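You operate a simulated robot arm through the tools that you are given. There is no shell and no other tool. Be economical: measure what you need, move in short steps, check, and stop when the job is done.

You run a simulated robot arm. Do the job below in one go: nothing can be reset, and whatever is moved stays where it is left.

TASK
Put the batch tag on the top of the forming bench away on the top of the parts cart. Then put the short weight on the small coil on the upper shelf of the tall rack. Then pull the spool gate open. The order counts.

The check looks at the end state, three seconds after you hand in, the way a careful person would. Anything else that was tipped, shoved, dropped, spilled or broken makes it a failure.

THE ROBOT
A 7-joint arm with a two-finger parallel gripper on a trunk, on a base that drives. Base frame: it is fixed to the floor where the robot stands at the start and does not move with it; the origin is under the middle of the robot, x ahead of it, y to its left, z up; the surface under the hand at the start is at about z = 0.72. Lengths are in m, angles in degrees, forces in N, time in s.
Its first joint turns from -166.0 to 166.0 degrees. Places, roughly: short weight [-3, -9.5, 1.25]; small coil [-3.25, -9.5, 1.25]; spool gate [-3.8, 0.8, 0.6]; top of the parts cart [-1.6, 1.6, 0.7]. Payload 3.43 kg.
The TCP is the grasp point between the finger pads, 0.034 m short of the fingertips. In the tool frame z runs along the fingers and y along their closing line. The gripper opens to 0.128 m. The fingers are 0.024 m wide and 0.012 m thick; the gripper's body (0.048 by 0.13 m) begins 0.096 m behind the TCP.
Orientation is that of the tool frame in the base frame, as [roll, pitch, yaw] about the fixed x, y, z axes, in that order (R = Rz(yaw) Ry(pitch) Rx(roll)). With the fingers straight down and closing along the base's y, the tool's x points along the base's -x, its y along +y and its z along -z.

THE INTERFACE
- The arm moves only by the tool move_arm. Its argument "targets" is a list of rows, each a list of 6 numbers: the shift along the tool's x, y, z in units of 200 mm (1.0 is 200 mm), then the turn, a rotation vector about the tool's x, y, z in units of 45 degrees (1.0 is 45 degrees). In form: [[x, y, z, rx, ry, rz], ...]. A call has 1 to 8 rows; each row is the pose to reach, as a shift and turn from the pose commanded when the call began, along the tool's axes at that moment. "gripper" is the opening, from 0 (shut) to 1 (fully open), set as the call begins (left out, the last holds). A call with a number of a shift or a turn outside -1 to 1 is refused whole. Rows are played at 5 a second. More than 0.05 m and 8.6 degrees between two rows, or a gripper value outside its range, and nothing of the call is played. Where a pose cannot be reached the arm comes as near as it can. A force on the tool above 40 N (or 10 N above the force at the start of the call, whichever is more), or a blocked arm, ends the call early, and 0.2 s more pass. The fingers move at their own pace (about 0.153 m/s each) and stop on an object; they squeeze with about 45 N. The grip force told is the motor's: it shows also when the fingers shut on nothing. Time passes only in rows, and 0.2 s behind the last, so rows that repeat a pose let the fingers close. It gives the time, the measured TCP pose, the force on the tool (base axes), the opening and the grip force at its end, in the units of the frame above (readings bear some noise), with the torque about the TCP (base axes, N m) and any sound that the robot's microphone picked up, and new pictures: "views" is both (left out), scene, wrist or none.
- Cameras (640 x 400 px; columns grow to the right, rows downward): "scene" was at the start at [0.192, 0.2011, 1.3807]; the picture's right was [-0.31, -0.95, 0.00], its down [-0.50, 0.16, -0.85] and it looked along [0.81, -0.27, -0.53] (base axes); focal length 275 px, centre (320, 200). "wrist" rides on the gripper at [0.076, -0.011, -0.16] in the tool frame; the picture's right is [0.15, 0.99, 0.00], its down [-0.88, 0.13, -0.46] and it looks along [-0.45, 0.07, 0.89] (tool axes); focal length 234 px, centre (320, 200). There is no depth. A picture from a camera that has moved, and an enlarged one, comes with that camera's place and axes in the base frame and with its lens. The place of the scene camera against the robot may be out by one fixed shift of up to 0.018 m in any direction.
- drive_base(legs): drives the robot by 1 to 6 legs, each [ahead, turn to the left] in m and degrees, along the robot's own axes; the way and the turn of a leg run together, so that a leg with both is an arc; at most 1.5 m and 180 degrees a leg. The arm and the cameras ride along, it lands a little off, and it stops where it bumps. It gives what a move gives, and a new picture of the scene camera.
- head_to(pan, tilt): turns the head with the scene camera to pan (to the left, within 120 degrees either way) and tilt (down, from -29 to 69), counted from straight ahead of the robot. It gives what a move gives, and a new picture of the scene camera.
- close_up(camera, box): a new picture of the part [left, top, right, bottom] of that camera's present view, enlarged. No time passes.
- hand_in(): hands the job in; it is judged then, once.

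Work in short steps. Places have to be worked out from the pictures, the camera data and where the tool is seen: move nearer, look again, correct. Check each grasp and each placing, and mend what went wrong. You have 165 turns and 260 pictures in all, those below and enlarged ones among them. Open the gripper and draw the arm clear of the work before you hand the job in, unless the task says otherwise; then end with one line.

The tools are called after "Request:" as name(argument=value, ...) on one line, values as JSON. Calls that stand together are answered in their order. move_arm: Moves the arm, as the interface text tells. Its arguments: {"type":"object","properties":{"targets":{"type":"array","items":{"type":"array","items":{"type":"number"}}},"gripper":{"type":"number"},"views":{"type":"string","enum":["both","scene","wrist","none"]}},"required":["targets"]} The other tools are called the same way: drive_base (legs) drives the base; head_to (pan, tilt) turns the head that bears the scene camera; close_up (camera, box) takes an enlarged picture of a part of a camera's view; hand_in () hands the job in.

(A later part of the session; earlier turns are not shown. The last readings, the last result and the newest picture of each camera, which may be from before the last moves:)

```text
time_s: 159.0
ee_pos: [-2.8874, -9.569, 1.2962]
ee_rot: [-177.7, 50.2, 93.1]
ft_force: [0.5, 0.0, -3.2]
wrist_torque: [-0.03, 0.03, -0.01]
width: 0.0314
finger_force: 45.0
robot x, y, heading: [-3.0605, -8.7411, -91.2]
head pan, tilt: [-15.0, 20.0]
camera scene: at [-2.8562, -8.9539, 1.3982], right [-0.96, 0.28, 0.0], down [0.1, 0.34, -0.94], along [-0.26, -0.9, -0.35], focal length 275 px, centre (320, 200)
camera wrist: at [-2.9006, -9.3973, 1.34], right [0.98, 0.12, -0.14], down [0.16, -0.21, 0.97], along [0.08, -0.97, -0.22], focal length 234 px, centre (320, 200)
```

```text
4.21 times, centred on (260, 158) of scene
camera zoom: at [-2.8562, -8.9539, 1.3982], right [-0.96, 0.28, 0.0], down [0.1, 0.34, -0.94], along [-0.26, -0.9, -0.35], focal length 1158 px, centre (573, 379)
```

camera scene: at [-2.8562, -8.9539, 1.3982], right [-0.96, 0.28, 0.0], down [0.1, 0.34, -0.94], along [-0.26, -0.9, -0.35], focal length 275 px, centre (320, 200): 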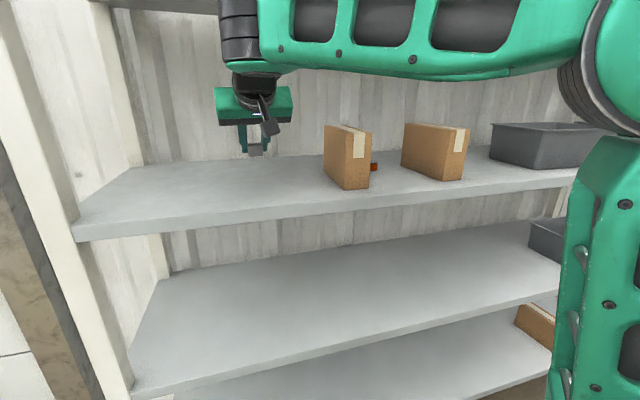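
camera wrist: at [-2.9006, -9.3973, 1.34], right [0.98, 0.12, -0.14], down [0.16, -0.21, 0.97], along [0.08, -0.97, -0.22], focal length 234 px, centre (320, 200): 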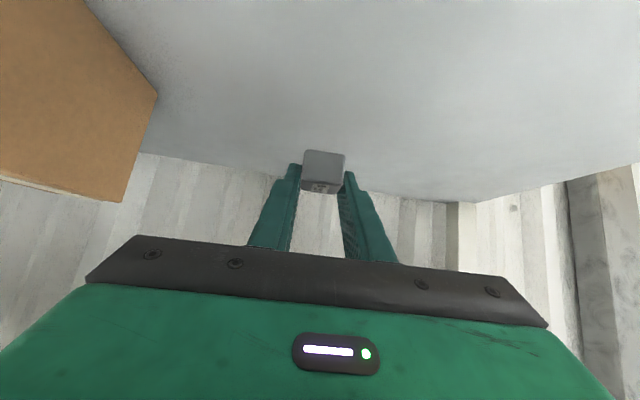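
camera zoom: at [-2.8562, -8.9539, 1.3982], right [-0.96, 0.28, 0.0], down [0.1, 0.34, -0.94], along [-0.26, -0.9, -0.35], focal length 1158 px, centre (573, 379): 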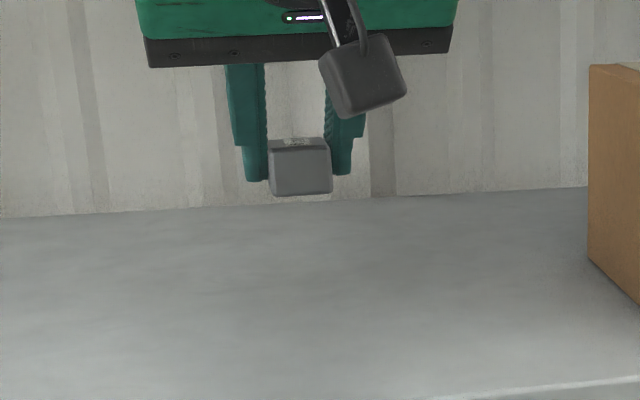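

The weight is held. I'll draw back out of the shelf before moving sideways in front of the boxes.

Request:
move_arm(targets=[[0.13, 0.01, -0.16, 0, 0, 0], [0.26, 0.02, -0.32, 0, 0, 0], [0.4, 0.035, -0.48, 0, 0, 0], [0.53, 0.045, -0.64, 0, 0, 0], [0.61, 0.05, -0.73, 0, 0, 0]], views="none")

Request:
move_arm(targets=[[0, -0.24, 0, 0, 0, 0], [0, -0.48, 0, 0, 0, 0], [0, -0.72, 0, 0, 0, 0], [0, -0.96, 0, 0, 0, 0]], views="none")

Request:
move_arm(targets=[[0, -0.2, 0, -0.06, 0, -0.05], [0, -0.4, 0, -0.12, 0, -0.1], [0, -0.6, 0, -0.171, 0, -0.1415], [0, -0.6, 0, -0.171, 0, -0.1415]])

```text
time_s: 160.2
ee_pos: [-2.8803, -9.3768, 1.2944]
ee_rot: [-177.7, 50.3, 93.1]
ft_force: [0.5, 0.0, -2.6]
wrist_torque: [0.02, -0.03, -0.02]
width: 0.0312
finger_force: 44.5
robot x, y, heading: [-3.0594, -8.7407, -91.3]
head pan, tilt: [-15.0, 20.0]
```

```text
time_s: 161.2
ee_pos: [-3.074, -9.3828, 1.2996]
ee_rot: [-177.8, 50.3, 93.2]
ft_force: [0.2, 0.1, -1.6]
wrist_torque: [0.03, 0.03, -0.02]
width: 0.0313
finger_force: 44.8
robot x, y, heading: [-3.0608, -8.7385, -91.0]
head pan, tilt: [-15.0, 20.0]
```

```text
time_s: 162.2
ee_pos: [-3.1936, -9.3866, 1.3027]
ee_rot: [-177.7, 50.1, 103.1]
ft_force: [0.7, 0.2, -2.0]
wrist_torque: [0.05, -0.02, -0.01]
width: 0.0315
finger_force: 45.6
robot x, y, heading: [-3.0599, -8.7379, -91.4]
head pan, tilt: [-15.0, 20.0]
camera scene: at [-2.8562, -8.9537, 1.3982], right [-0.96, 0.28, 0.0], down [0.1, 0.34, -0.94], along [-0.26, -0.9, -0.35], focal length 275 px, centre (320, 200)
camera wrist: at [-3.2361, -9.2196, 1.3483], right [0.95, 0.29, -0.14], down [0.19, -0.18, 0.96], along [0.25, -0.94, -0.23], focal length 234 px, centre (320, 200)
```

scene: 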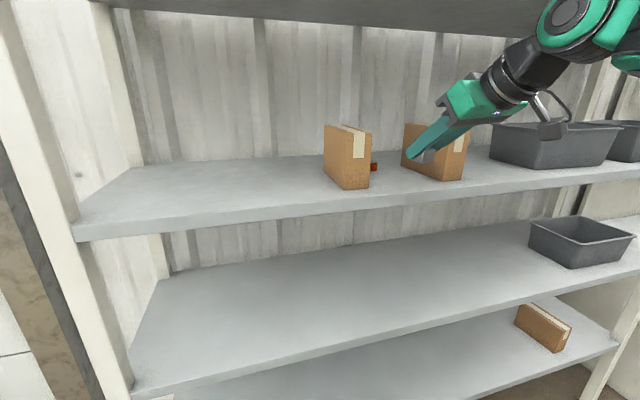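
wrist: 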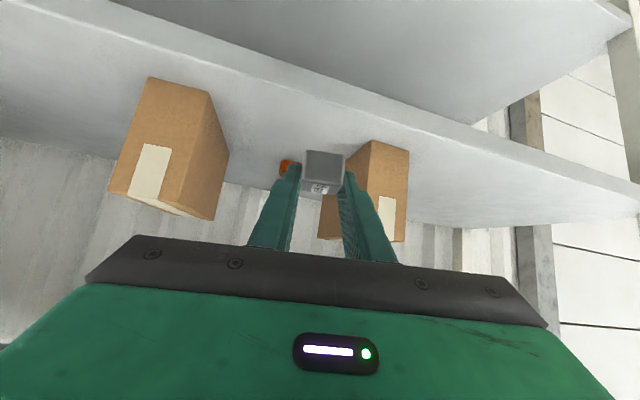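

The coil is consistent with centre (-3.192, -9.615), and the fingers and hand line up with the gap between the boxes. I'll move in above the coil, stopping partway to check.

Request:
move_arm(targets=[[-0.12, -0.044, 0.16, 0, 0, 0], [-0.24, -0.088, 0.32, 0, 0, 0], [-0.36, -0.132, 0.48, 0, 0, 0], [-0.45, -0.165, 0.6, 0, 0, 0], [-0.45, -0.165, 0.6, 0, 0, 0]])

Request:
close_up(camera="scene", box=[300, 90, 480, 200])

```text
time_s: 163.4
ee_pos: [-3.197, -9.5408, 1.2935]
ee_rot: [-177.9, 50.1, 103.1]
ft_force: [0.2, -0.2, -2.1]
wrist_torque: [0.0, 0.01, 0.01]
width: 0.0315
finger_force: 44.7
robot x, y, heading: [-3.0632, -8.7407, -91.6]
head pan, tilt: [-15.0, 20.0]
camera scene: at [-2.8563, -8.9538, 1.3982], right [-0.96, 0.28, 0.0], down [0.1, 0.34, -0.94], along [-0.26, -0.9, -0.35], focal length 275 px, centre (320, 200)
camera wrist: at [-3.2402, -9.3739, 1.3381], right [0.95, 0.29, -0.14], down [0.19, -0.18, 0.96], along [0.25, -0.94, -0.23], focal length 234 px, centre (320, 200)
```

scene: 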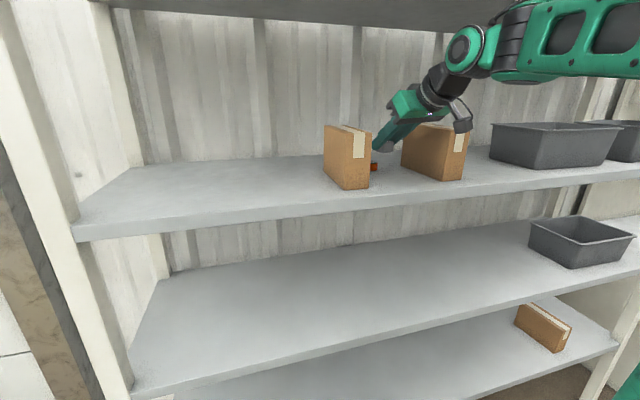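
wrist: 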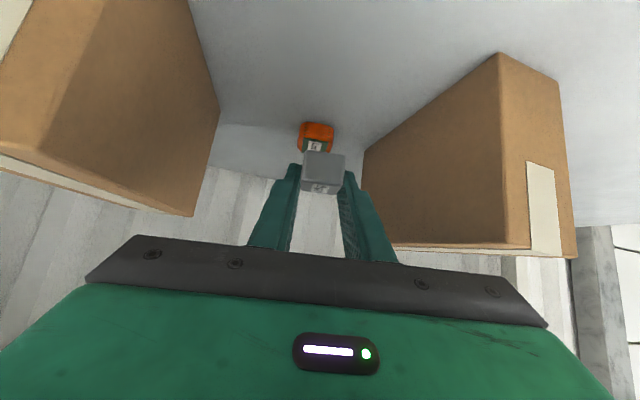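

```text
3.56 times, centred on (390, 145) of scene
camera zoom: at [-2.8563, -8.9538, 1.3982], right [-0.96, 0.28, 0.0], down [0.1, 0.34, -0.94], along [-0.26, -0.9, -0.35], focal length 978 px, centre (71, 396)
```

zoom: 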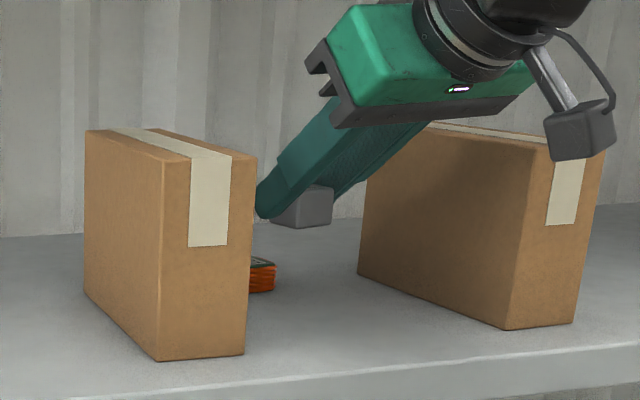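

The coil's centre is confirmed at about (-3.194, -9.616). I'll move the weight over it at z 1.275, about 2 cm above the coil.

Request:
move_arm(targets=[[-0.04, -0.02, 0.1, 0, 0, 0], [-0.085, -0.045, 0.2, 0, 0, 0], [-0.126, -0.066, 0.296, 0, 0, 0], [-0.126, -0.066, 0.296, 0, 0, 0]])

Request:
close_up(camera="wrist", box=[240, 110, 400, 210])

Request:
close_up(camera="scene", box=[320, 90, 460, 190])

```text
time_s: 164.4
ee_pos: [-3.1959, -9.6022, 1.2769]
ee_rot: [-177.8, 50.0, 103.0]
ft_force: [-0.2, -0.6, -1.9]
wrist_torque: [0.03, -0.01, 0.03]
width: 0.0315
finger_force: 44.8
robot x, y, heading: [-3.0605, -8.7411, -91.2]
head pan, tilt: [-15.0, 20.0]
camera scene: at [-2.8563, -8.9539, 1.3982], right [-0.96, 0.28, 0.0], down [0.1, 0.34, -0.94], along [-0.26, -0.9, -0.35], focal length 275 px, centre (320, 200)
camera wrist: at [-3.2394, -9.4367, 1.322], right [0.95, 0.29, -0.14], down [0.19, -0.18, 0.96], along [0.25, -0.94, -0.23], focal length 234 px, centre (320, 200)
```

scene: 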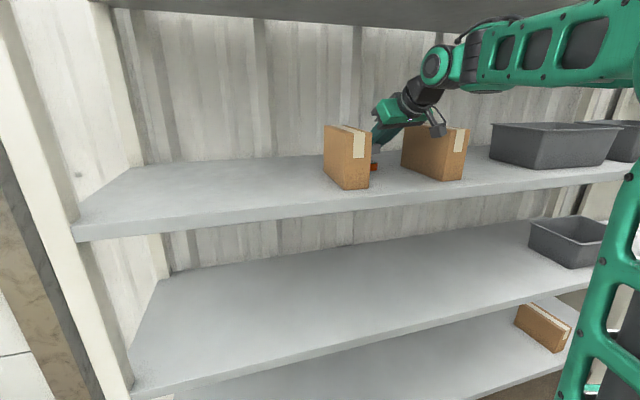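
wrist: 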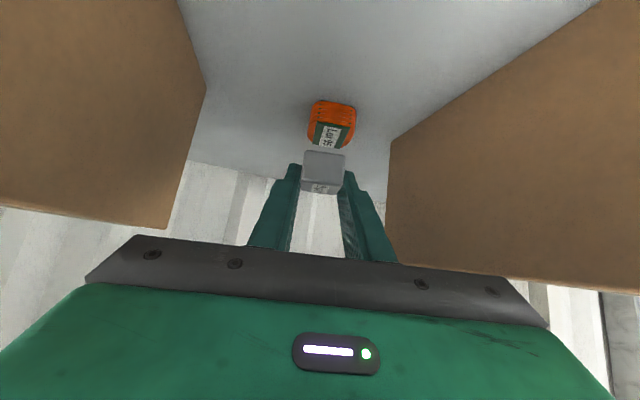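

```text
4.00 times, centred on (320, 160) of wrist
camera zoom: at [-3.2394, -9.4367, 1.322], right [0.95, 0.29, -0.14], down [0.19, -0.18, 0.96], along [0.25, -0.94, -0.23], focal length 937 px, centre (320, 360)
```

zoom: 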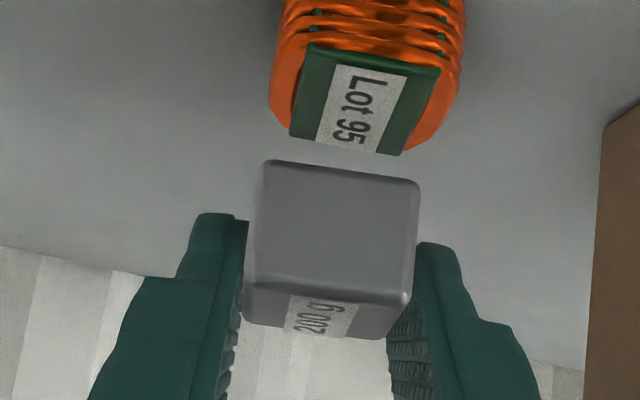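

```text
4.00 times, centred on (390, 140) of scene
camera zoom: at [-2.8563, -8.9539, 1.3982], right [-0.96, 0.28, 0.0], down [0.1, 0.34, -0.94], along [-0.26, -0.9, -0.35], focal length 1100 px, centre (40, 440)
```

zoom: 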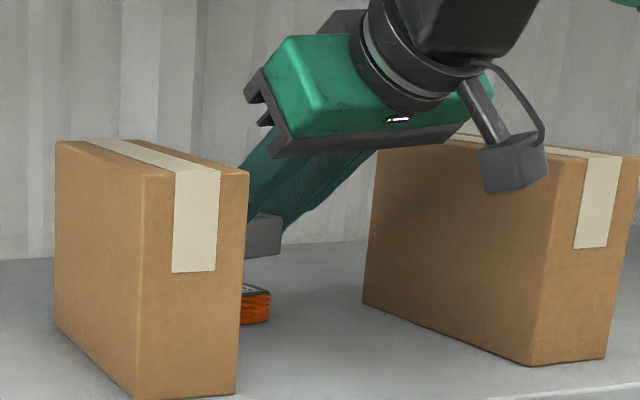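

The weight's centre (-3.193, -9.617) is within a few mm of the coil's (-3.192, -9.611). I'll shift 4 mm toward me and lower vertically.

Request:
move_arm(targets=[[0.03, 0.003, 0.013, 0, 0, 0], [0.0625, 0.005, 0.027, 0, 0, 0], [0.074, 0.005, 0.0366, 0, 0, 0], [0.0855, 0.005, 0.0462, 0, 0, 0], [0.0855, 0.005, 0.0462, 0, 0, 0]], views="none")

Request:
close_up(camera="wrist", box=[240, 110, 400, 210])

Request:
close_up(camera="scene", box=[350, 130, 410, 180])

```text
time_s: 165.6
ee_pos: [-3.1984, -9.5992, 1.2572]
ee_rot: [-177.8, 50.1, 103.0]
ft_force: [-0.6, -0.3, -1.5]
wrist_torque: [0.02, -0.01, 0.0]
width: 0.0313
finger_force: 45.1
robot x, y, heading: [-3.0583, -8.7389, -91.1]
head pan, tilt: [-15.0, 20.0]
```

```text
4.00 times, centred on (320, 160) of wrist
camera zoom: at [-3.2413, -9.4326, 1.3024], right [0.95, 0.29, -0.14], down [0.19, -0.18, 0.96], along [0.25, -0.94, -0.23], focal length 937 px, centre (320, 360)
```

zoom: 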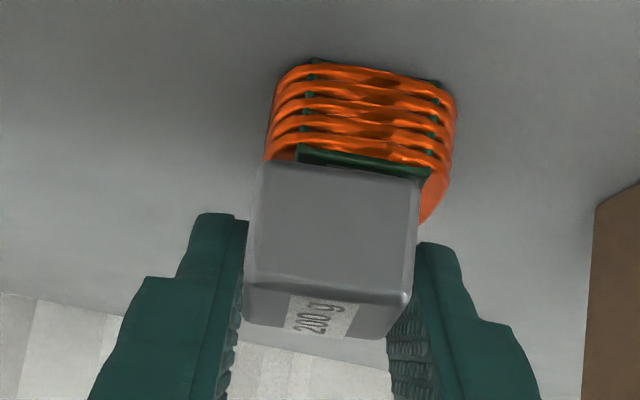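

```text
8.00 times, centred on (380, 155) of scene
camera zoom: at [-2.8563, -8.9539, 1.3982], right [-0.96, 0.28, 0.0], down [0.1, 0.34, -0.94], along [-0.26, -0.9, -0.35], focal length 2200 px, centre (-160, 560)
```

zoom: 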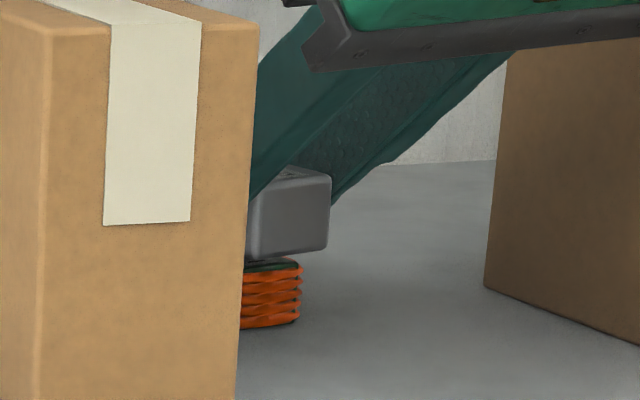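

The weight is just above the coil but about 7 mm off toward -x. I'll shift +x 7 mm and re-check.

Request:
move_arm(targets=[[-0.012, 0.033, 0.01, 0, 0, 0], [-0.012, 0.033, 0.01, 0, 0, 0]], views="none")

Request:
close_up(camera="wrist", box=[240, 110, 400, 210])

Request:
close_up(camera="scene", box=[350, 130, 410, 180])

```text
time_s: 166.2
ee_pos: [-3.1923, -9.6008, 1.2573]
ee_rot: [-177.9, 50.2, 103.0]
ft_force: [0.1, 0.1, -3.4]
wrist_torque: [0.01, -0.01, -0.01]
width: 0.0311
finger_force: 44.8
robot x, y, heading: [-3.0602, -8.742, -91.4]
head pan, tilt: [-15.0, 20.0]
```

```text
4.00 times, centred on (320, 160) of wrist
camera zoom: at [-3.2345, -9.4343, 1.3028], right [0.95, 0.29, -0.14], down [0.19, -0.18, 0.96], along [0.25, -0.94, -0.23], focal length 937 px, centre (320, 360)
```

zoom: 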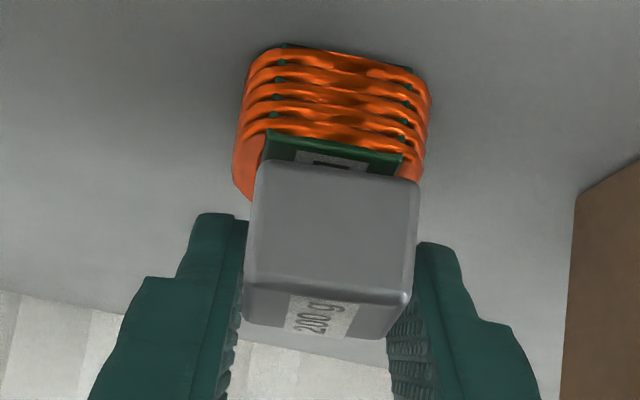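

```text
8.00 times, centred on (380, 155) of scene
camera zoom: at [-2.8563, -8.9539, 1.3982], right [-0.96, 0.28, 0.0], down [0.1, 0.34, -0.94], along [-0.26, -0.9, -0.35], focal length 2200 px, centre (-160, 560)
```

zoom: 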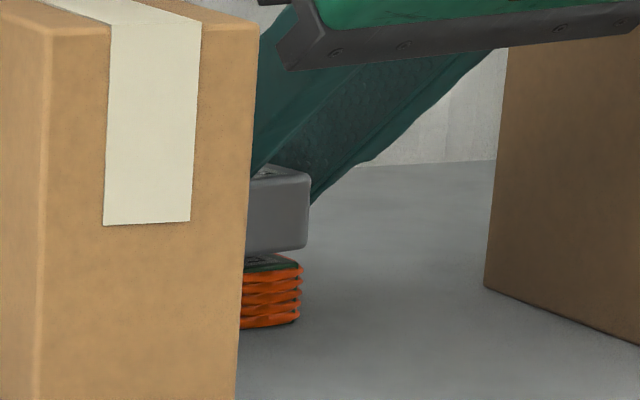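

Laterally centred now. I'll lower in 1.5 mm steps to contact.

Request:
move_arm(targets=[[0.008, 0, 0.002, 0, 0, 0], [0.014, 0, 0.007, 0, 0, 0], [0.018, 0, 0.01, 0, 0, 0], [0.018, 0, 0.01, 0, 0, 0]], views="none")

Request:
close_up(camera="scene", box=[350, 130, 410, 180])

```text
time_s: 167.2
ee_pos: [-3.1911, -9.5999, 1.2533]
ee_rot: [-177.8, 50.2, 103.0]
ft_force: [0.5, -1.6, 2.1]
wrist_torque: [-0.11, -0.07, -0.05]
width: 0.0312
finger_force: 45.8
robot x, y, heading: [-3.0655, -8.7417, -91.2]
head pan, tilt: [-15.0, 20.0]
```

```text
8.00 times, centred on (380, 155) of scene
camera zoom: at [-2.8563, -8.9538, 1.3982], right [-0.96, 0.28, 0.0], down [0.1, 0.34, -0.94], along [-0.26, -0.9, -0.35], focal length 2200 px, centre (-160, 560)
```

zoom: 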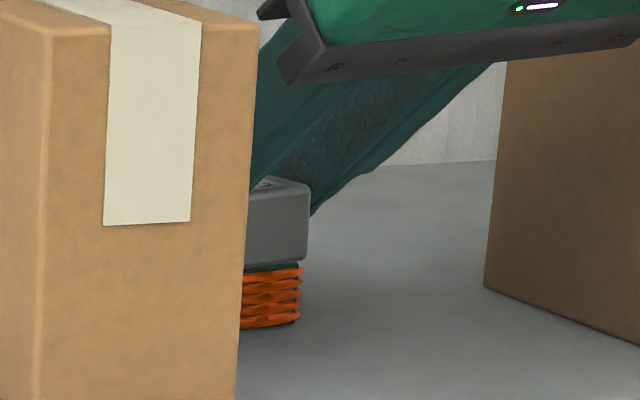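

Light contact (about +4 N) and it sits on the coil. I'll open gently.

Request:
move_arm(targets=[[0, 0, 0, 0, 0, 0], [0, 0, 0, 0, 0, 0], [0, 0, 0, 0, 0, 0]], gripper=0.45, views="none")

Request:
close_up(camera="wrist", box=[240, 110, 400, 210])

Request:
close_up(camera="scene", box=[350, 130, 410, 180])

```text
time_s: 168.0
ee_pos: [-3.1905, -9.5996, 1.2546]
ee_rot: [-177.8, 50.1, 102.9]
ft_force: [1.4, 0.5, -1.1]
wrist_torque: [0.0, 0.02, 0.0]
width: 0.0576
finger_force: 0.1
robot x, y, heading: [-3.0617, -8.7414, -91.2]
head pan, tilt: [-15.0, 20.0]
```

```text
4.00 times, centred on (320, 160) of wrist
camera zoom: at [-3.2343, -9.4336, 1.2986], right [0.95, 0.29, -0.14], down [0.19, -0.18, 0.96], along [0.25, -0.94, -0.23], focal length 937 px, centre (320, 360)
```

zoom: 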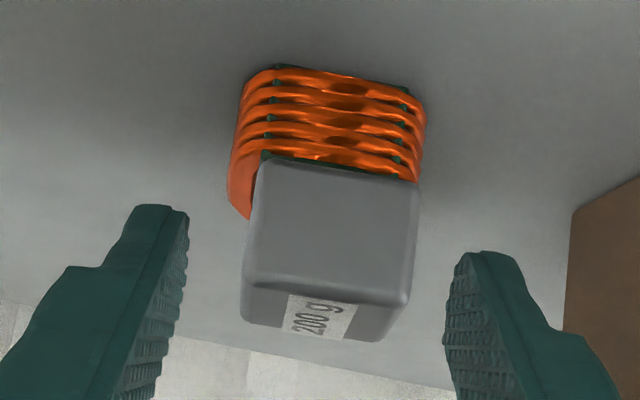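

```text
8.00 times, centred on (380, 155) of scene
camera zoom: at [-2.8563, -8.9538, 1.3982], right [-0.96, 0.28, 0.0], down [0.1, 0.34, -0.94], along [-0.26, -0.9, -0.35], focal length 2200 px, centre (-160, 560)
```

zoom: 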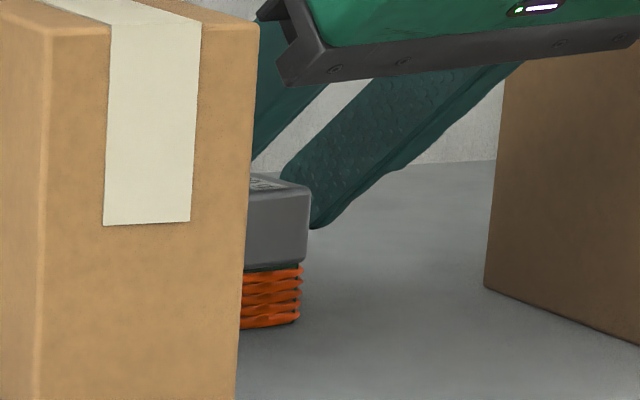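

The weight is resting on the coil, free of the fingers. I'll withdraw, back first and then out and up.

Request:
move_arm(targets=[[0, 0, -0.1, 0, 0, 0], [0, 0, -0.2, 0, 0, 0], [0.02, 0.04, -0.4, 0, 0, 0], [0.04, 0.08, -0.6, 0, 0, 0], [0.06, 0.12, -0.8, 0, 0, 0], [0.08, 0.16, -0.98, 0, 0, 0]])

Request:
close_up(camera="wrist", box=[220, 80, 420, 220])

```text
time_s: 169.4
ee_pos: [-3.1891, -9.4367, 1.3659]
ee_rot: [-177.8, 50.0, 103.0]
ft_force: [0.2, -0.1, -0.4]
wrist_torque: [0.02, -0.01, 0.0]
width: 0.0576
finger_force: 0.2
robot x, y, heading: [-3.0606, -8.7391, -91.4]
head pan, tilt: [-15.0, 20.0]
camera scene: at [-2.8563, -8.9543, 1.3982], right [-0.96, 0.28, 0.0], down [0.1, 0.34, -0.94], along [-0.26, -0.9, -0.35], focal length 275 px, centre (320, 200)
camera wrist: at [-3.2318, -9.2696, 1.4112], right [0.95, 0.29, -0.14], down [0.19, -0.18, 0.96], along [0.25, -0.94, -0.23], focal length 234 px, centre (320, 200)
```

scene: 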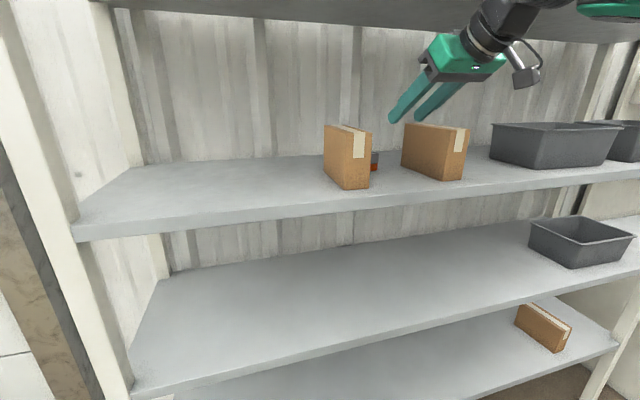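
wrist: 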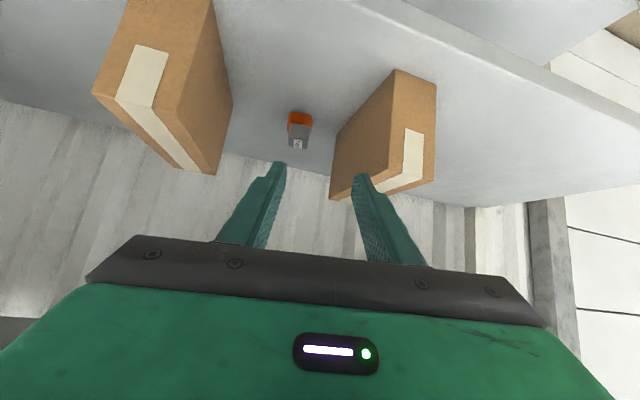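

```text
2.86 times, centred on (320, 150) of wrist
camera zoom: at [-3.2318, -9.2696, 1.4112], right [0.95, 0.29, -0.14], down [0.19, -0.18, 0.96], along [0.25, -0.94, -0.23], focal length 669 px, centre (320, 343)
```

zoom: 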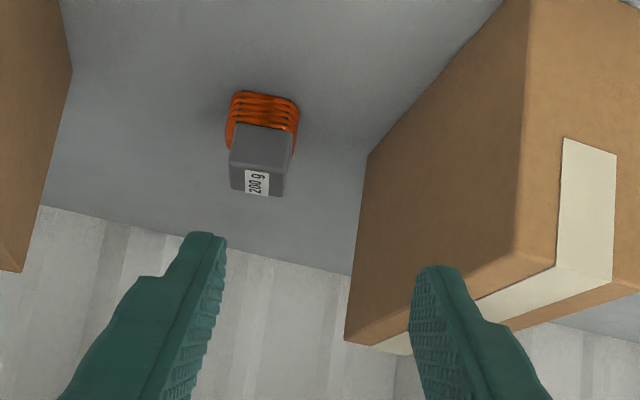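

The weight sits stably on the coil. I'll pull fully out of the rack and fold the arm to a travel pose.

Request:
move_arm(targets=[[0.13, 0.05, -0.16, 0, 0, 0], [0.26, 0.1, -0.32, 0, 0, 0], [0.4, 0.145, -0.48, 0, 0, 0], [0.53, 0.19, -0.635, 0, 0, 0]], gripper=0.3, views="none")

Request:
move_arm(targets=[[0.11, 0.04, 0.1, 0, 0.12, 0], [0.22, 0.08, 0.2, 0, 0.24, 0], [0.33, 0.12, 0.3, 0, 0.36, 0], [0.44, 0.16, 0.4, 0, 0.48, 0], [0.55, 0.2, 0.5, 0, 0.6, 0], [0.66, 0.24, 0.6, 0, 0.72, 0], [0.77, 0.28, 0.7, 0, 0.84, 0], [0.88, 0.32, 0.8, 0, 0.96, 0]])

```text
time_s: 170.4
ee_pos: [-3.1843, -9.267, 1.3641]
ee_rot: [-177.7, 50.0, 103.0]
ft_force: [0.6, 0.4, -0.4]
wrist_torque: [0.0, 0.06, 0.01]
width: 0.0384
finger_force: 0.0
robot x, y, heading: [-3.0596, -8.7444, -91.1]
head pan, tilt: [-15.0, 20.0]
```

```text
time_s: 172.2
ee_pos: [-3.1236, -9.2629, 1.1274]
ee_rot: [-178.5, 6.9, 101.5]
ft_force: [-0.1, 0.4, 0.3]
wrist_torque: [-0.03, -0.01, 0.02]
width: 0.0386
finger_force: 0.0
robot x, y, heading: [-3.0612, -8.7395, -91.3]
head pan, tilt: [-15.0, 20.0]
camera scene: at [-2.8563, -8.9533, 1.3983], right [-0.96, 0.28, 0.0], down [0.1, 0.34, -0.94], along [-0.26, -0.9, -0.35], focal length 275 px, centre (320, 200)
camera wrist: at [-3.1493, -9.1723, 1.2757], right [0.94, 0.34, -0.04], down [0.3, -0.78, 0.56], along [0.15, -0.53, -0.83], focal length 234 px, centre (320, 200)
```

scene: 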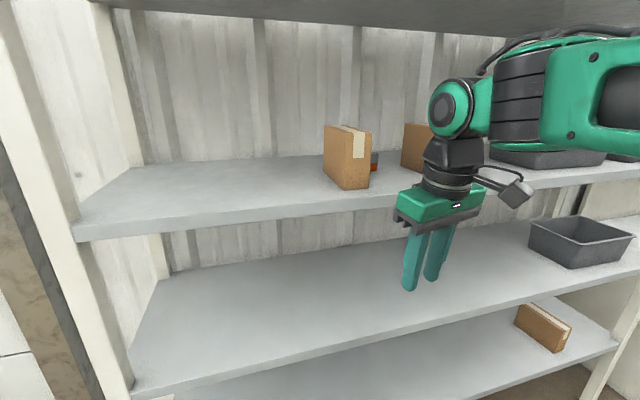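
wrist: 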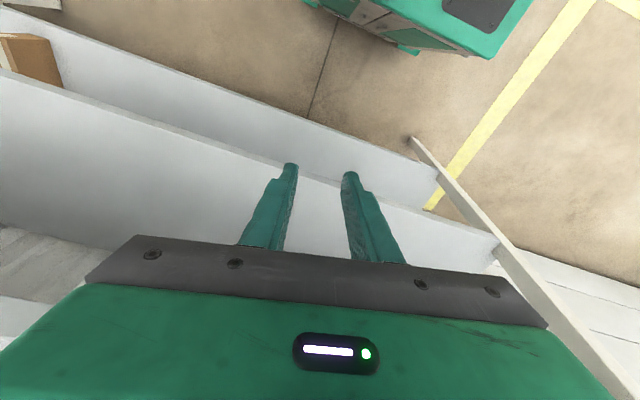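

Task two is done. I'll return north by the same safe route, first out of the gap and back up to around (-1.4, -5.4).

Request:
drive_base(legs=[[0, 91.3], [1.46, 0], [0, 87], [1.5, 0], [1.5, 0], [0.35, 0]])

Request:
head_to(pan=0, tilt=15)

```text
time_s: 204.1
ee_pos: [-1.1916, -4.9676, 1.1251]
ee_rot: [-178.7, 6.9, -83.7]
ft_force: [-0.6, 0.2, 0.1]
wrist_torque: [-0.01, 0.0, -0.02]
width: 0.0382
finger_force: 0.1
robot x, y, heading: [-1.3005, -5.4854, 83.6]
head pan, tilt: [-15.0, 20.0]
camera scene: at [-1.491, -5.2708, 1.3982], right [0.93, -0.36, 0.0], down [-0.13, -0.33, -0.94], along [0.34, 0.87, -0.35], focal length 275 px, centre (320, 200)
```

scene: 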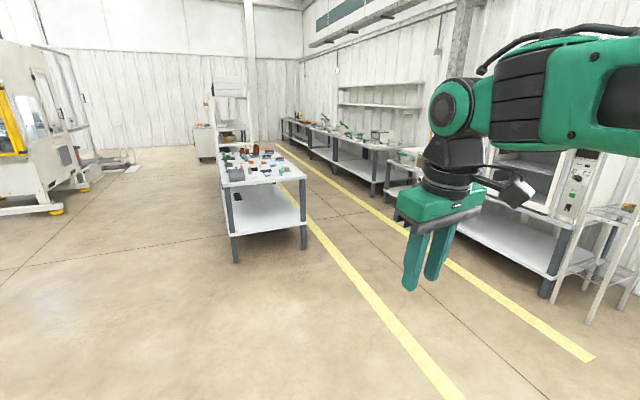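

```text
time_s: 204.9
ee_pos: [-1.1929, -4.9811, 1.1318]
ee_rot: [-178.5, 7.7, -83.6]
ft_force: [-0.2, 0.5, 0.2]
wrist_torque: [-0.03, -0.03, -0.03]
width: 0.0383
finger_force: 0.0
robot x, y, heading: [-1.3028, -5.4839, 83.6]
head pan, tilt: [0.0, 15.0]
camera scene: at [-1.5145, -5.2646, 1.4063], right [0.99, -0.11, 0.0], down [-0.03, -0.27, -0.96], along [0.11, 0.96, -0.27], focal length 275 px, centre (320, 200)
```

scene: 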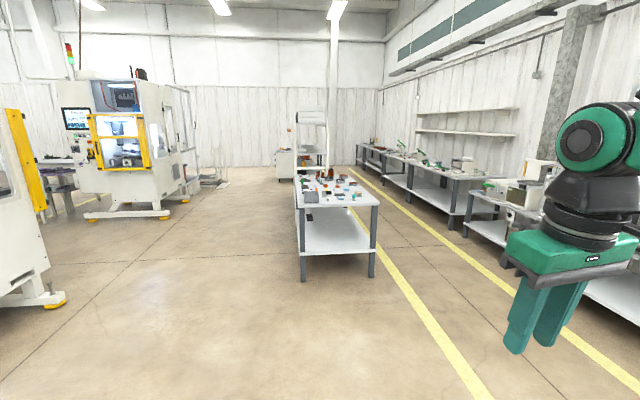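

There's a clear corridor between the machines (x<-3.4) and the assembly table (x>-1.45). I'll drive up it to about (-2.4, -1.5) and look at the gate.

Request:
drive_base(legs=[[0, 22.4], [1.5, 0], [1.5, 0], [1.1, 0], [0, 20]])

Request:
head_to(pan=0, tilt=20)

```text
time_s: 227.4
ee_pos: [-2.6225, -1.0686, 1.1316]
ee_rot: [-178.4, 7.6, -43.1]
ft_force: [-0.9, 1.1, 0.3]
wrist_torque: [-0.01, 0.0, 0.0]
width: 0.0383
finger_force: 0.1
robot x, y, heading: [-2.3747, -1.5199, 124.1]
head pan, tilt: [0.0, 15.0]
camera scene: at [-2.6868, -1.4926, 1.4063], right [0.83, 0.56, 0.0], down [0.15, -0.22, -0.96], along [-0.54, 0.8, -0.27], focal length 275 px, centre (320, 200)
```

scene: 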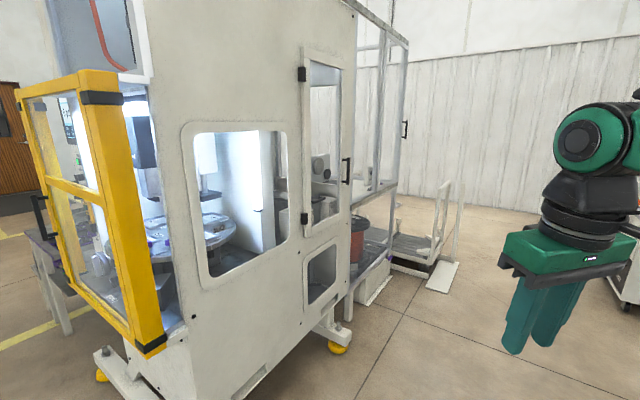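

```text
time_s: 228.1
ee_pos: [-2.6144, -1.0796, 1.1378]
ee_rot: [-178.3, 8.4, -42.9]
ft_force: [0.3, 0.0, 0.2]
wrist_torque: [-0.01, -0.02, 0.02]
width: 0.0385
finger_force: 0.1
robot x, y, heading: [-2.3763, -1.5228, 124.0]
head pan, tilt: [0.0, 20.0]
camera scene: at [-2.6866, -1.4929, 1.3982], right [0.83, 0.56, 0.0], down [0.2, -0.29, -0.94], along [-0.53, 0.77, -0.35], focal length 275 px, centre (320, 200)
```

scene: 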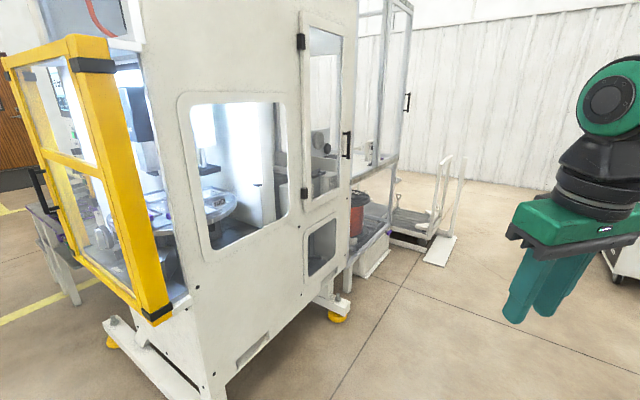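

The spool station with its caged frame lies behind the machine's corner. I'll drive to about (-2.4, 0.4) and face it.

Request:
drive_base(legs=[[0, -32], [1.5, 0], [0.4, 0], [0, 75]])

Request:
head_to(pan=10, tilt=25)

```text
time_s: 243.1
ee_pos: [-2.9058, 0.5545, 1.1378]
ee_rot: [-178.3, 8.4, -1.7]
ft_force: [-1.0, -0.7, -0.1]
wrist_torque: [-0.01, 0.0, -0.01]
width: 0.0384
finger_force: 0.1
robot x, y, heading: [-2.4328, 0.3968, 165.9]
head pan, tilt: [0.0, 20.0]
camera scene: at [-2.6897, 0.2095, 1.3982], right [0.25, 0.97, 0.0], down [0.34, -0.09, -0.94], along [-0.91, 0.23, -0.35], focal length 275 px, centre (320, 200)
```

scene: 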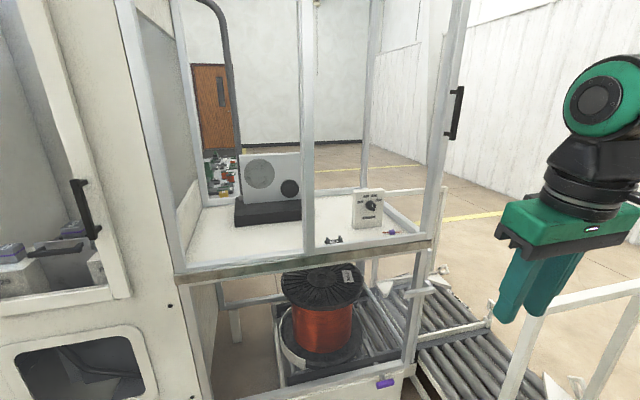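

```text
time_s: 243.9
ee_pos: [-2.8917, 0.5527, 1.1436]
ee_rot: [-178.1, 9.1, -1.6]
ft_force: [0.1, -1.5, -0.6]
wrist_torque: [0.0, 0.01, 0.0]
width: 0.0386
finger_force: 0.0
robot x, y, heading: [-2.4357, 0.3959, 165.3]
head pan, tilt: [10.0, 25.0]
camera scene: at [-2.6916, 0.1935, 1.3902], right [0.08, 1.0, 0.0], down [0.43, -0.04, -0.9], along [-0.9, 0.07, -0.43], focal length 275 px, centre (320, 200)
```

scene: 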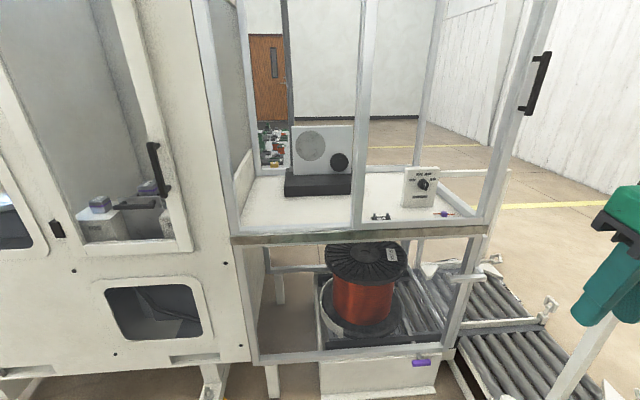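

I'll enlarge the area around the spool's side entrance, where the gate should be.

Request:
close_up(camera="scene", box=[380, 220, 600, 380])

Request:
close_up(camera="scene", box=[230, 220, 510, 400])

Request:
head_to(pan=-30, tilt=30)

```text
2.50 times, centred on (490, 300) of scene
camera zoom: at [-2.6916, 0.1935, 1.3902], right [0.08, 1.0, 0.0], down [0.43, -0.04, -0.9], along [-0.9, 0.07, -0.43], focal length 687 px, centre (-105, -50)
```

zoom: 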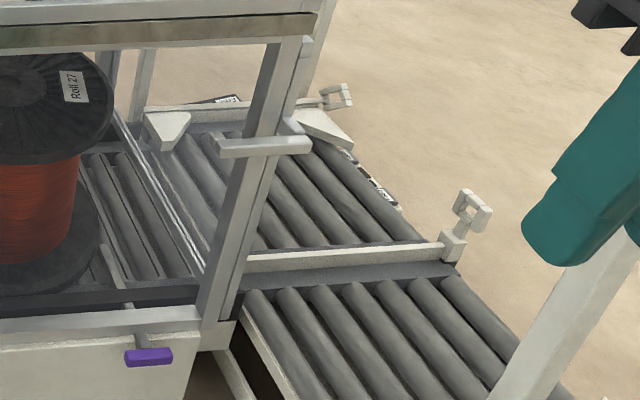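

```text
2.22 times, centred on (370, 310) of scene
camera zoom: at [-2.6916, 0.1935, 1.3902], right [0.08, 1.0, 0.0], down [0.43, -0.04, -0.9], along [-0.9, 0.07, -0.43], focal length 611 px, centre (209, -44)
```

zoom: 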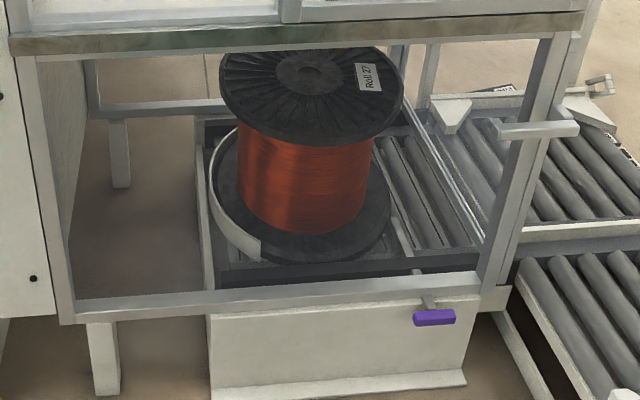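

```text
time_s: 244.9
ee_pos: [-2.891, 0.551, 1.1439]
ee_rot: [-178.0, 9.0, -1.7]
ft_force: [-0.1, -0.3, -1.6]
wrist_torque: [0.05, 0.02, 0.02]
width: 0.0384
finger_force: 0.0
robot x, y, heading: [-2.4353, 0.3934, 165.7]
head pan, tilt: [-30.0, 30.0]
camera scene: at [-2.6642, 0.2496, 1.3823], right [0.7, 0.71, 0.01], down [0.37, -0.35, -0.86], along [-0.61, 0.6, -0.51], focal length 275 px, centre (320, 200)
```

scene: 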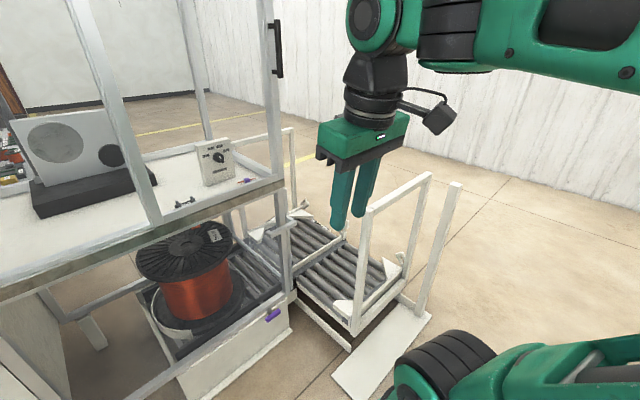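

Request:
close_up(camera="scene", box=[220, 170, 420, 330])

Request:
close_up(camera="scene", box=[225, 190, 325, 270])

```text
2.50 times, centred on (320, 250) of scene
camera zoom: at [-2.6642, 0.2496, 1.3823], right [0.7, 0.71, 0.01], down [0.37, -0.35, -0.86], along [-0.61, 0.6, -0.51], focal length 687 px, centre (320, 75)
```

zoom: 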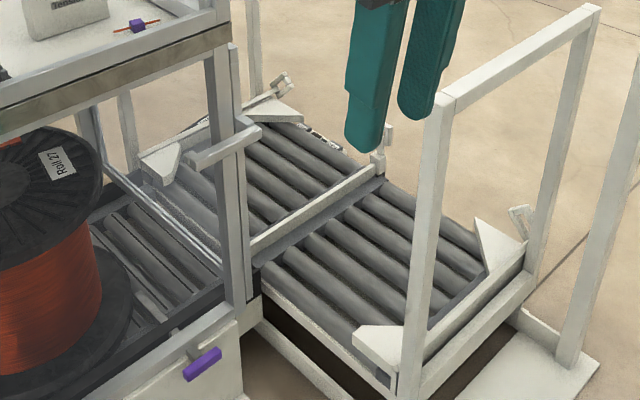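

```text
5.00 times, centred on (275, 230) of scene
camera zoom: at [-2.6642, 0.2496, 1.3823], right [0.7, 0.71, 0.01], down [0.37, -0.35, -0.86], along [-0.61, 0.6, -0.51], focal length 1375 px, centre (545, 50)
```

zoom: 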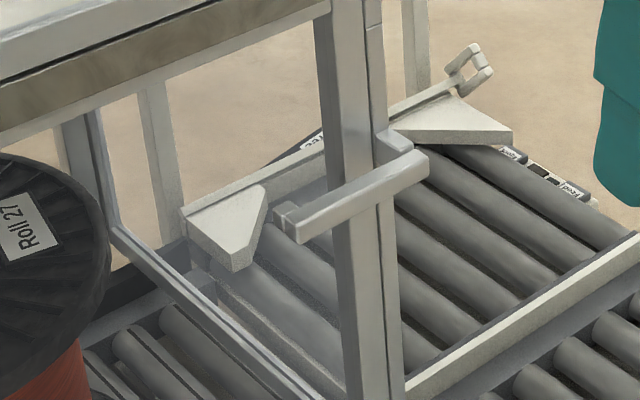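

I see what looks like a U-shaped pull handle on the gate's front edge, near (-3.5, 0.8, 0.63). I'll reposition in front of it, around (-2.5, 0.75) facing -x, and look again.

Request:
drive_base(legs=[[0, -75.7], [0.36, 0], [0, 89]])

Request:
head_to(pan=-5, tilt=38)

Request:
close_up(camera="scene", box=[240, 100, 440, 260])

```text
time_s: 255.1
ee_pos: [-2.9258, 0.7891, 1.1437]
ee_rot: [-178.1, 9.0, 12.5]
ft_force: [-0.6, 0.4, -0.5]
wrist_torque: [0.01, 0.04, -0.02]
width: 0.0383
finger_force: 0.0
robot x, y, heading: [-2.4437, 0.7626, 179.7]
head pan, tilt: [-30.0, 30.0]
camera scene: at [-2.633, 0.5654, 1.3823], right [0.5, 0.86, 0.01], down [0.44, -0.25, -0.86], along [-0.74, 0.44, -0.51], focal length 275 px, centre (320, 200)
```

scene: 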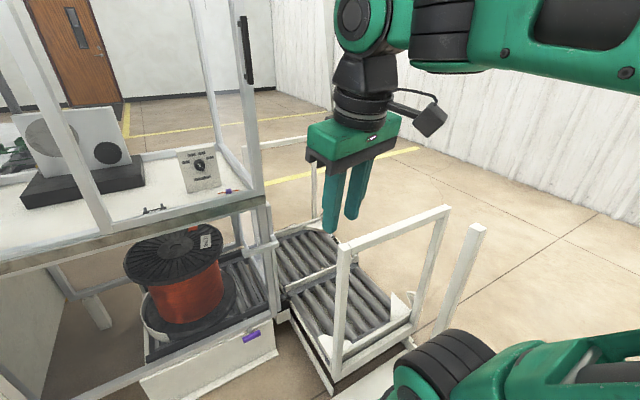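

```text
time_s: 256.0
ee_pos: [-2.9125, 0.7885, 1.1505]
ee_rot: [-178.1, 9.8, 12.5]
ft_force: [-0.6, 0.3, 0.4]
wrist_torque: [0.02, 0.0, 0.02]
width: 0.0383
finger_force: 0.1
robot x, y, heading: [-2.4469, 0.7621, 180.0]
head pan, tilt: [-5.0, 38.0]
camera scene: at [-2.6408, 0.5278, 1.3699], right [0.09, 1.0, 0.0], down [0.62, -0.06, -0.78], along [-0.78, 0.07, -0.63], focal length 275 px, centre (320, 200)
```

scene: 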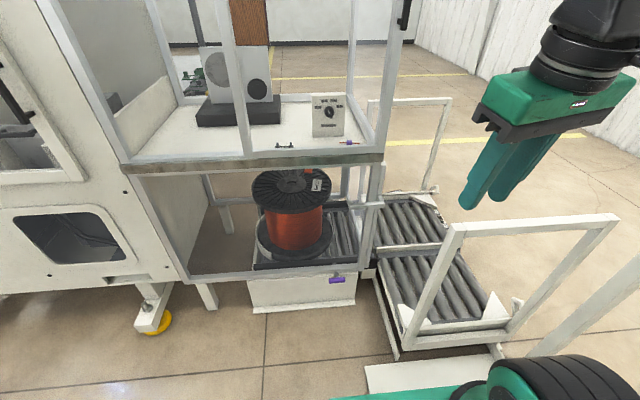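

```text
2.50 times, centred on (340, 180) of scene
camera zoom: at [-2.6408, 0.5278, 1.3699], right [0.09, 1.0, 0.0], down [0.62, -0.06, -0.78], along [-0.78, 0.07, -0.63], focal length 687 px, centre (270, 250)
```

zoom: 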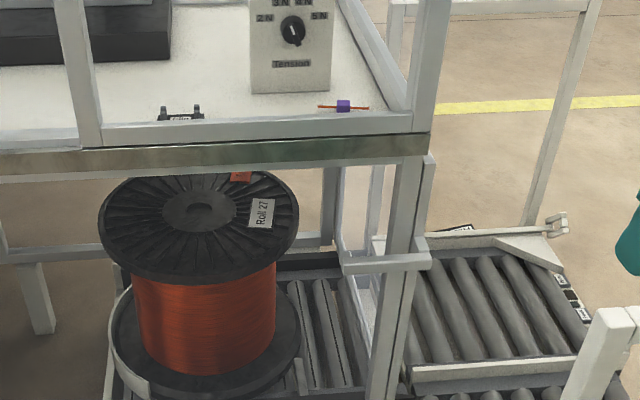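

The handle bar appears at about (-3.46, y 0.73..0.87, z≈0.65), in front of the post. I'll bring the wrist camera closer.

Request:
move_arm(targets=[[-0.15, -0.04, 0.16, 0, 0, 0.05], [-0.3, -0.08, 0.32, 0, 0, 0.1], [-0.45, -0.12, 0.48, 0, 0, 0.15], [-0.6, -0.16, 0.64, 0, 0, 0.2], [-0.75, -0.2, 0.8, 0, 0, 0.25], [-0.9, -0.24, 0.95, 0, 0, 0.28]])

Request:
close_up(camera="scene", box=[310, 130, 430, 250])

```text
time_s: 257.4
ee_pos: [-3.1274, 0.7934, 0.9926]
ee_rot: [179.9, 10.0, -0.4]
ft_force: [0.4, -0.1, 0.2]
wrist_torque: [-0.01, 0.03, 0.0]
width: 0.0385
finger_force: 0.1
robot x, y, heading: [-2.4412, 0.7601, 179.9]
head pan, tilt: [-5.0, 38.0]
camera scene: at [-2.6401, 0.5277, 1.3699], right [0.09, 1.0, 0.0], down [0.62, -0.06, -0.78], along [-0.78, 0.07, -0.63], focal length 275 px, centre (320, 200)
camera wrist: at [-3.0237, 0.8072, 1.1368], right [0.14, -0.99, -0.02], down [-0.79, -0.13, 0.6], along [-0.6, -0.07, -0.8], focal length 234 px, centre (320, 200)
```

scene: 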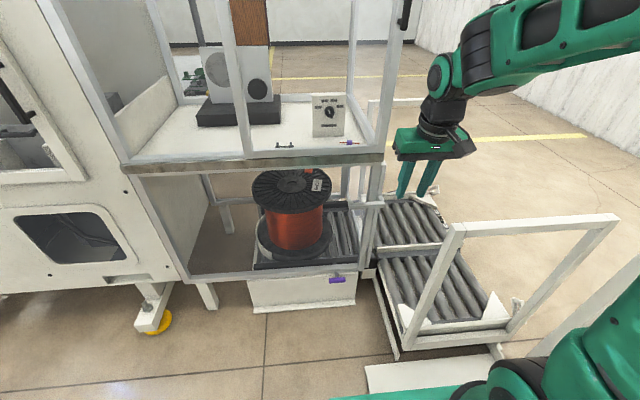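
wrist: 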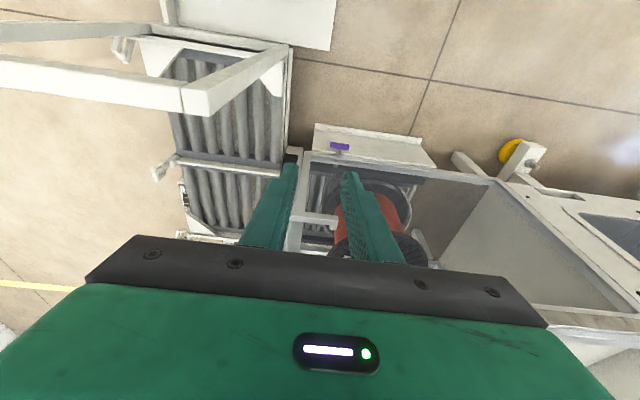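

```text
3.33 times, centred on (370, 190) of scene
camera zoom: at [-2.6401, 0.5277, 1.3699], right [0.09, 1.0, 0.0], down [0.62, -0.06, -0.78], along [-0.78, 0.07, -0.63], focal length 916 px, centre (153, 233)
```

zoom: 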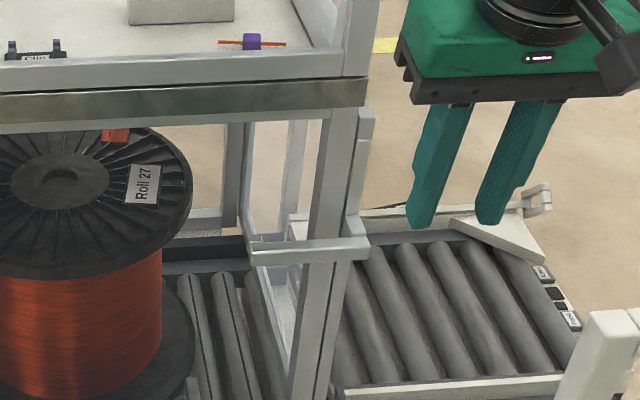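

Request:
close_up(camera="wrist", box=[270, 140, 370, 250])

Request:
close_up(camera="scene", box=[335, 155, 395, 215])

```text
3.64 times, centred on (320, 195) of wrist
camera zoom: at [-3.0237, 0.8072, 1.1368], right [0.14, -0.99, -0.02], down [-0.79, -0.13, 0.6], along [-0.6, -0.07, -0.8], focal length 852 px, centre (320, 218)
```

zoom: 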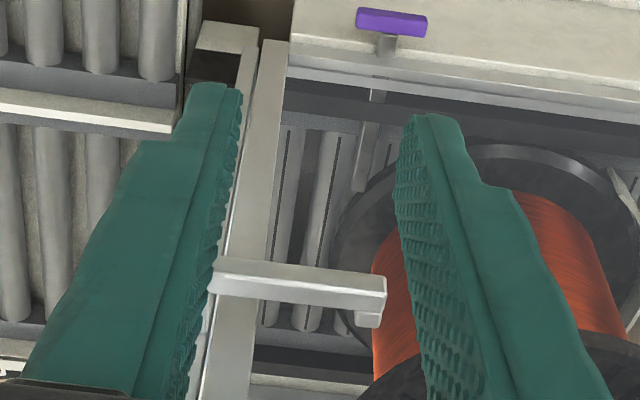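

```text
6.67 times, centred on (365, 185) of scene
camera zoom: at [-2.6401, 0.5277, 1.3699], right [0.09, 1.0, 0.0], down [0.62, -0.06, -0.78], along [-0.78, 0.07, -0.63], focal length 1833 px, centre (20, 300)
```

zoom: 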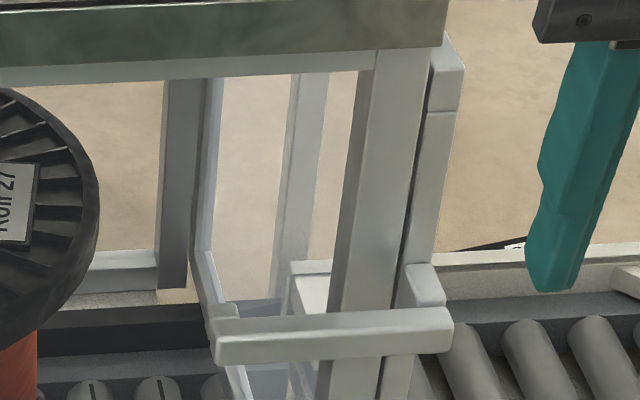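

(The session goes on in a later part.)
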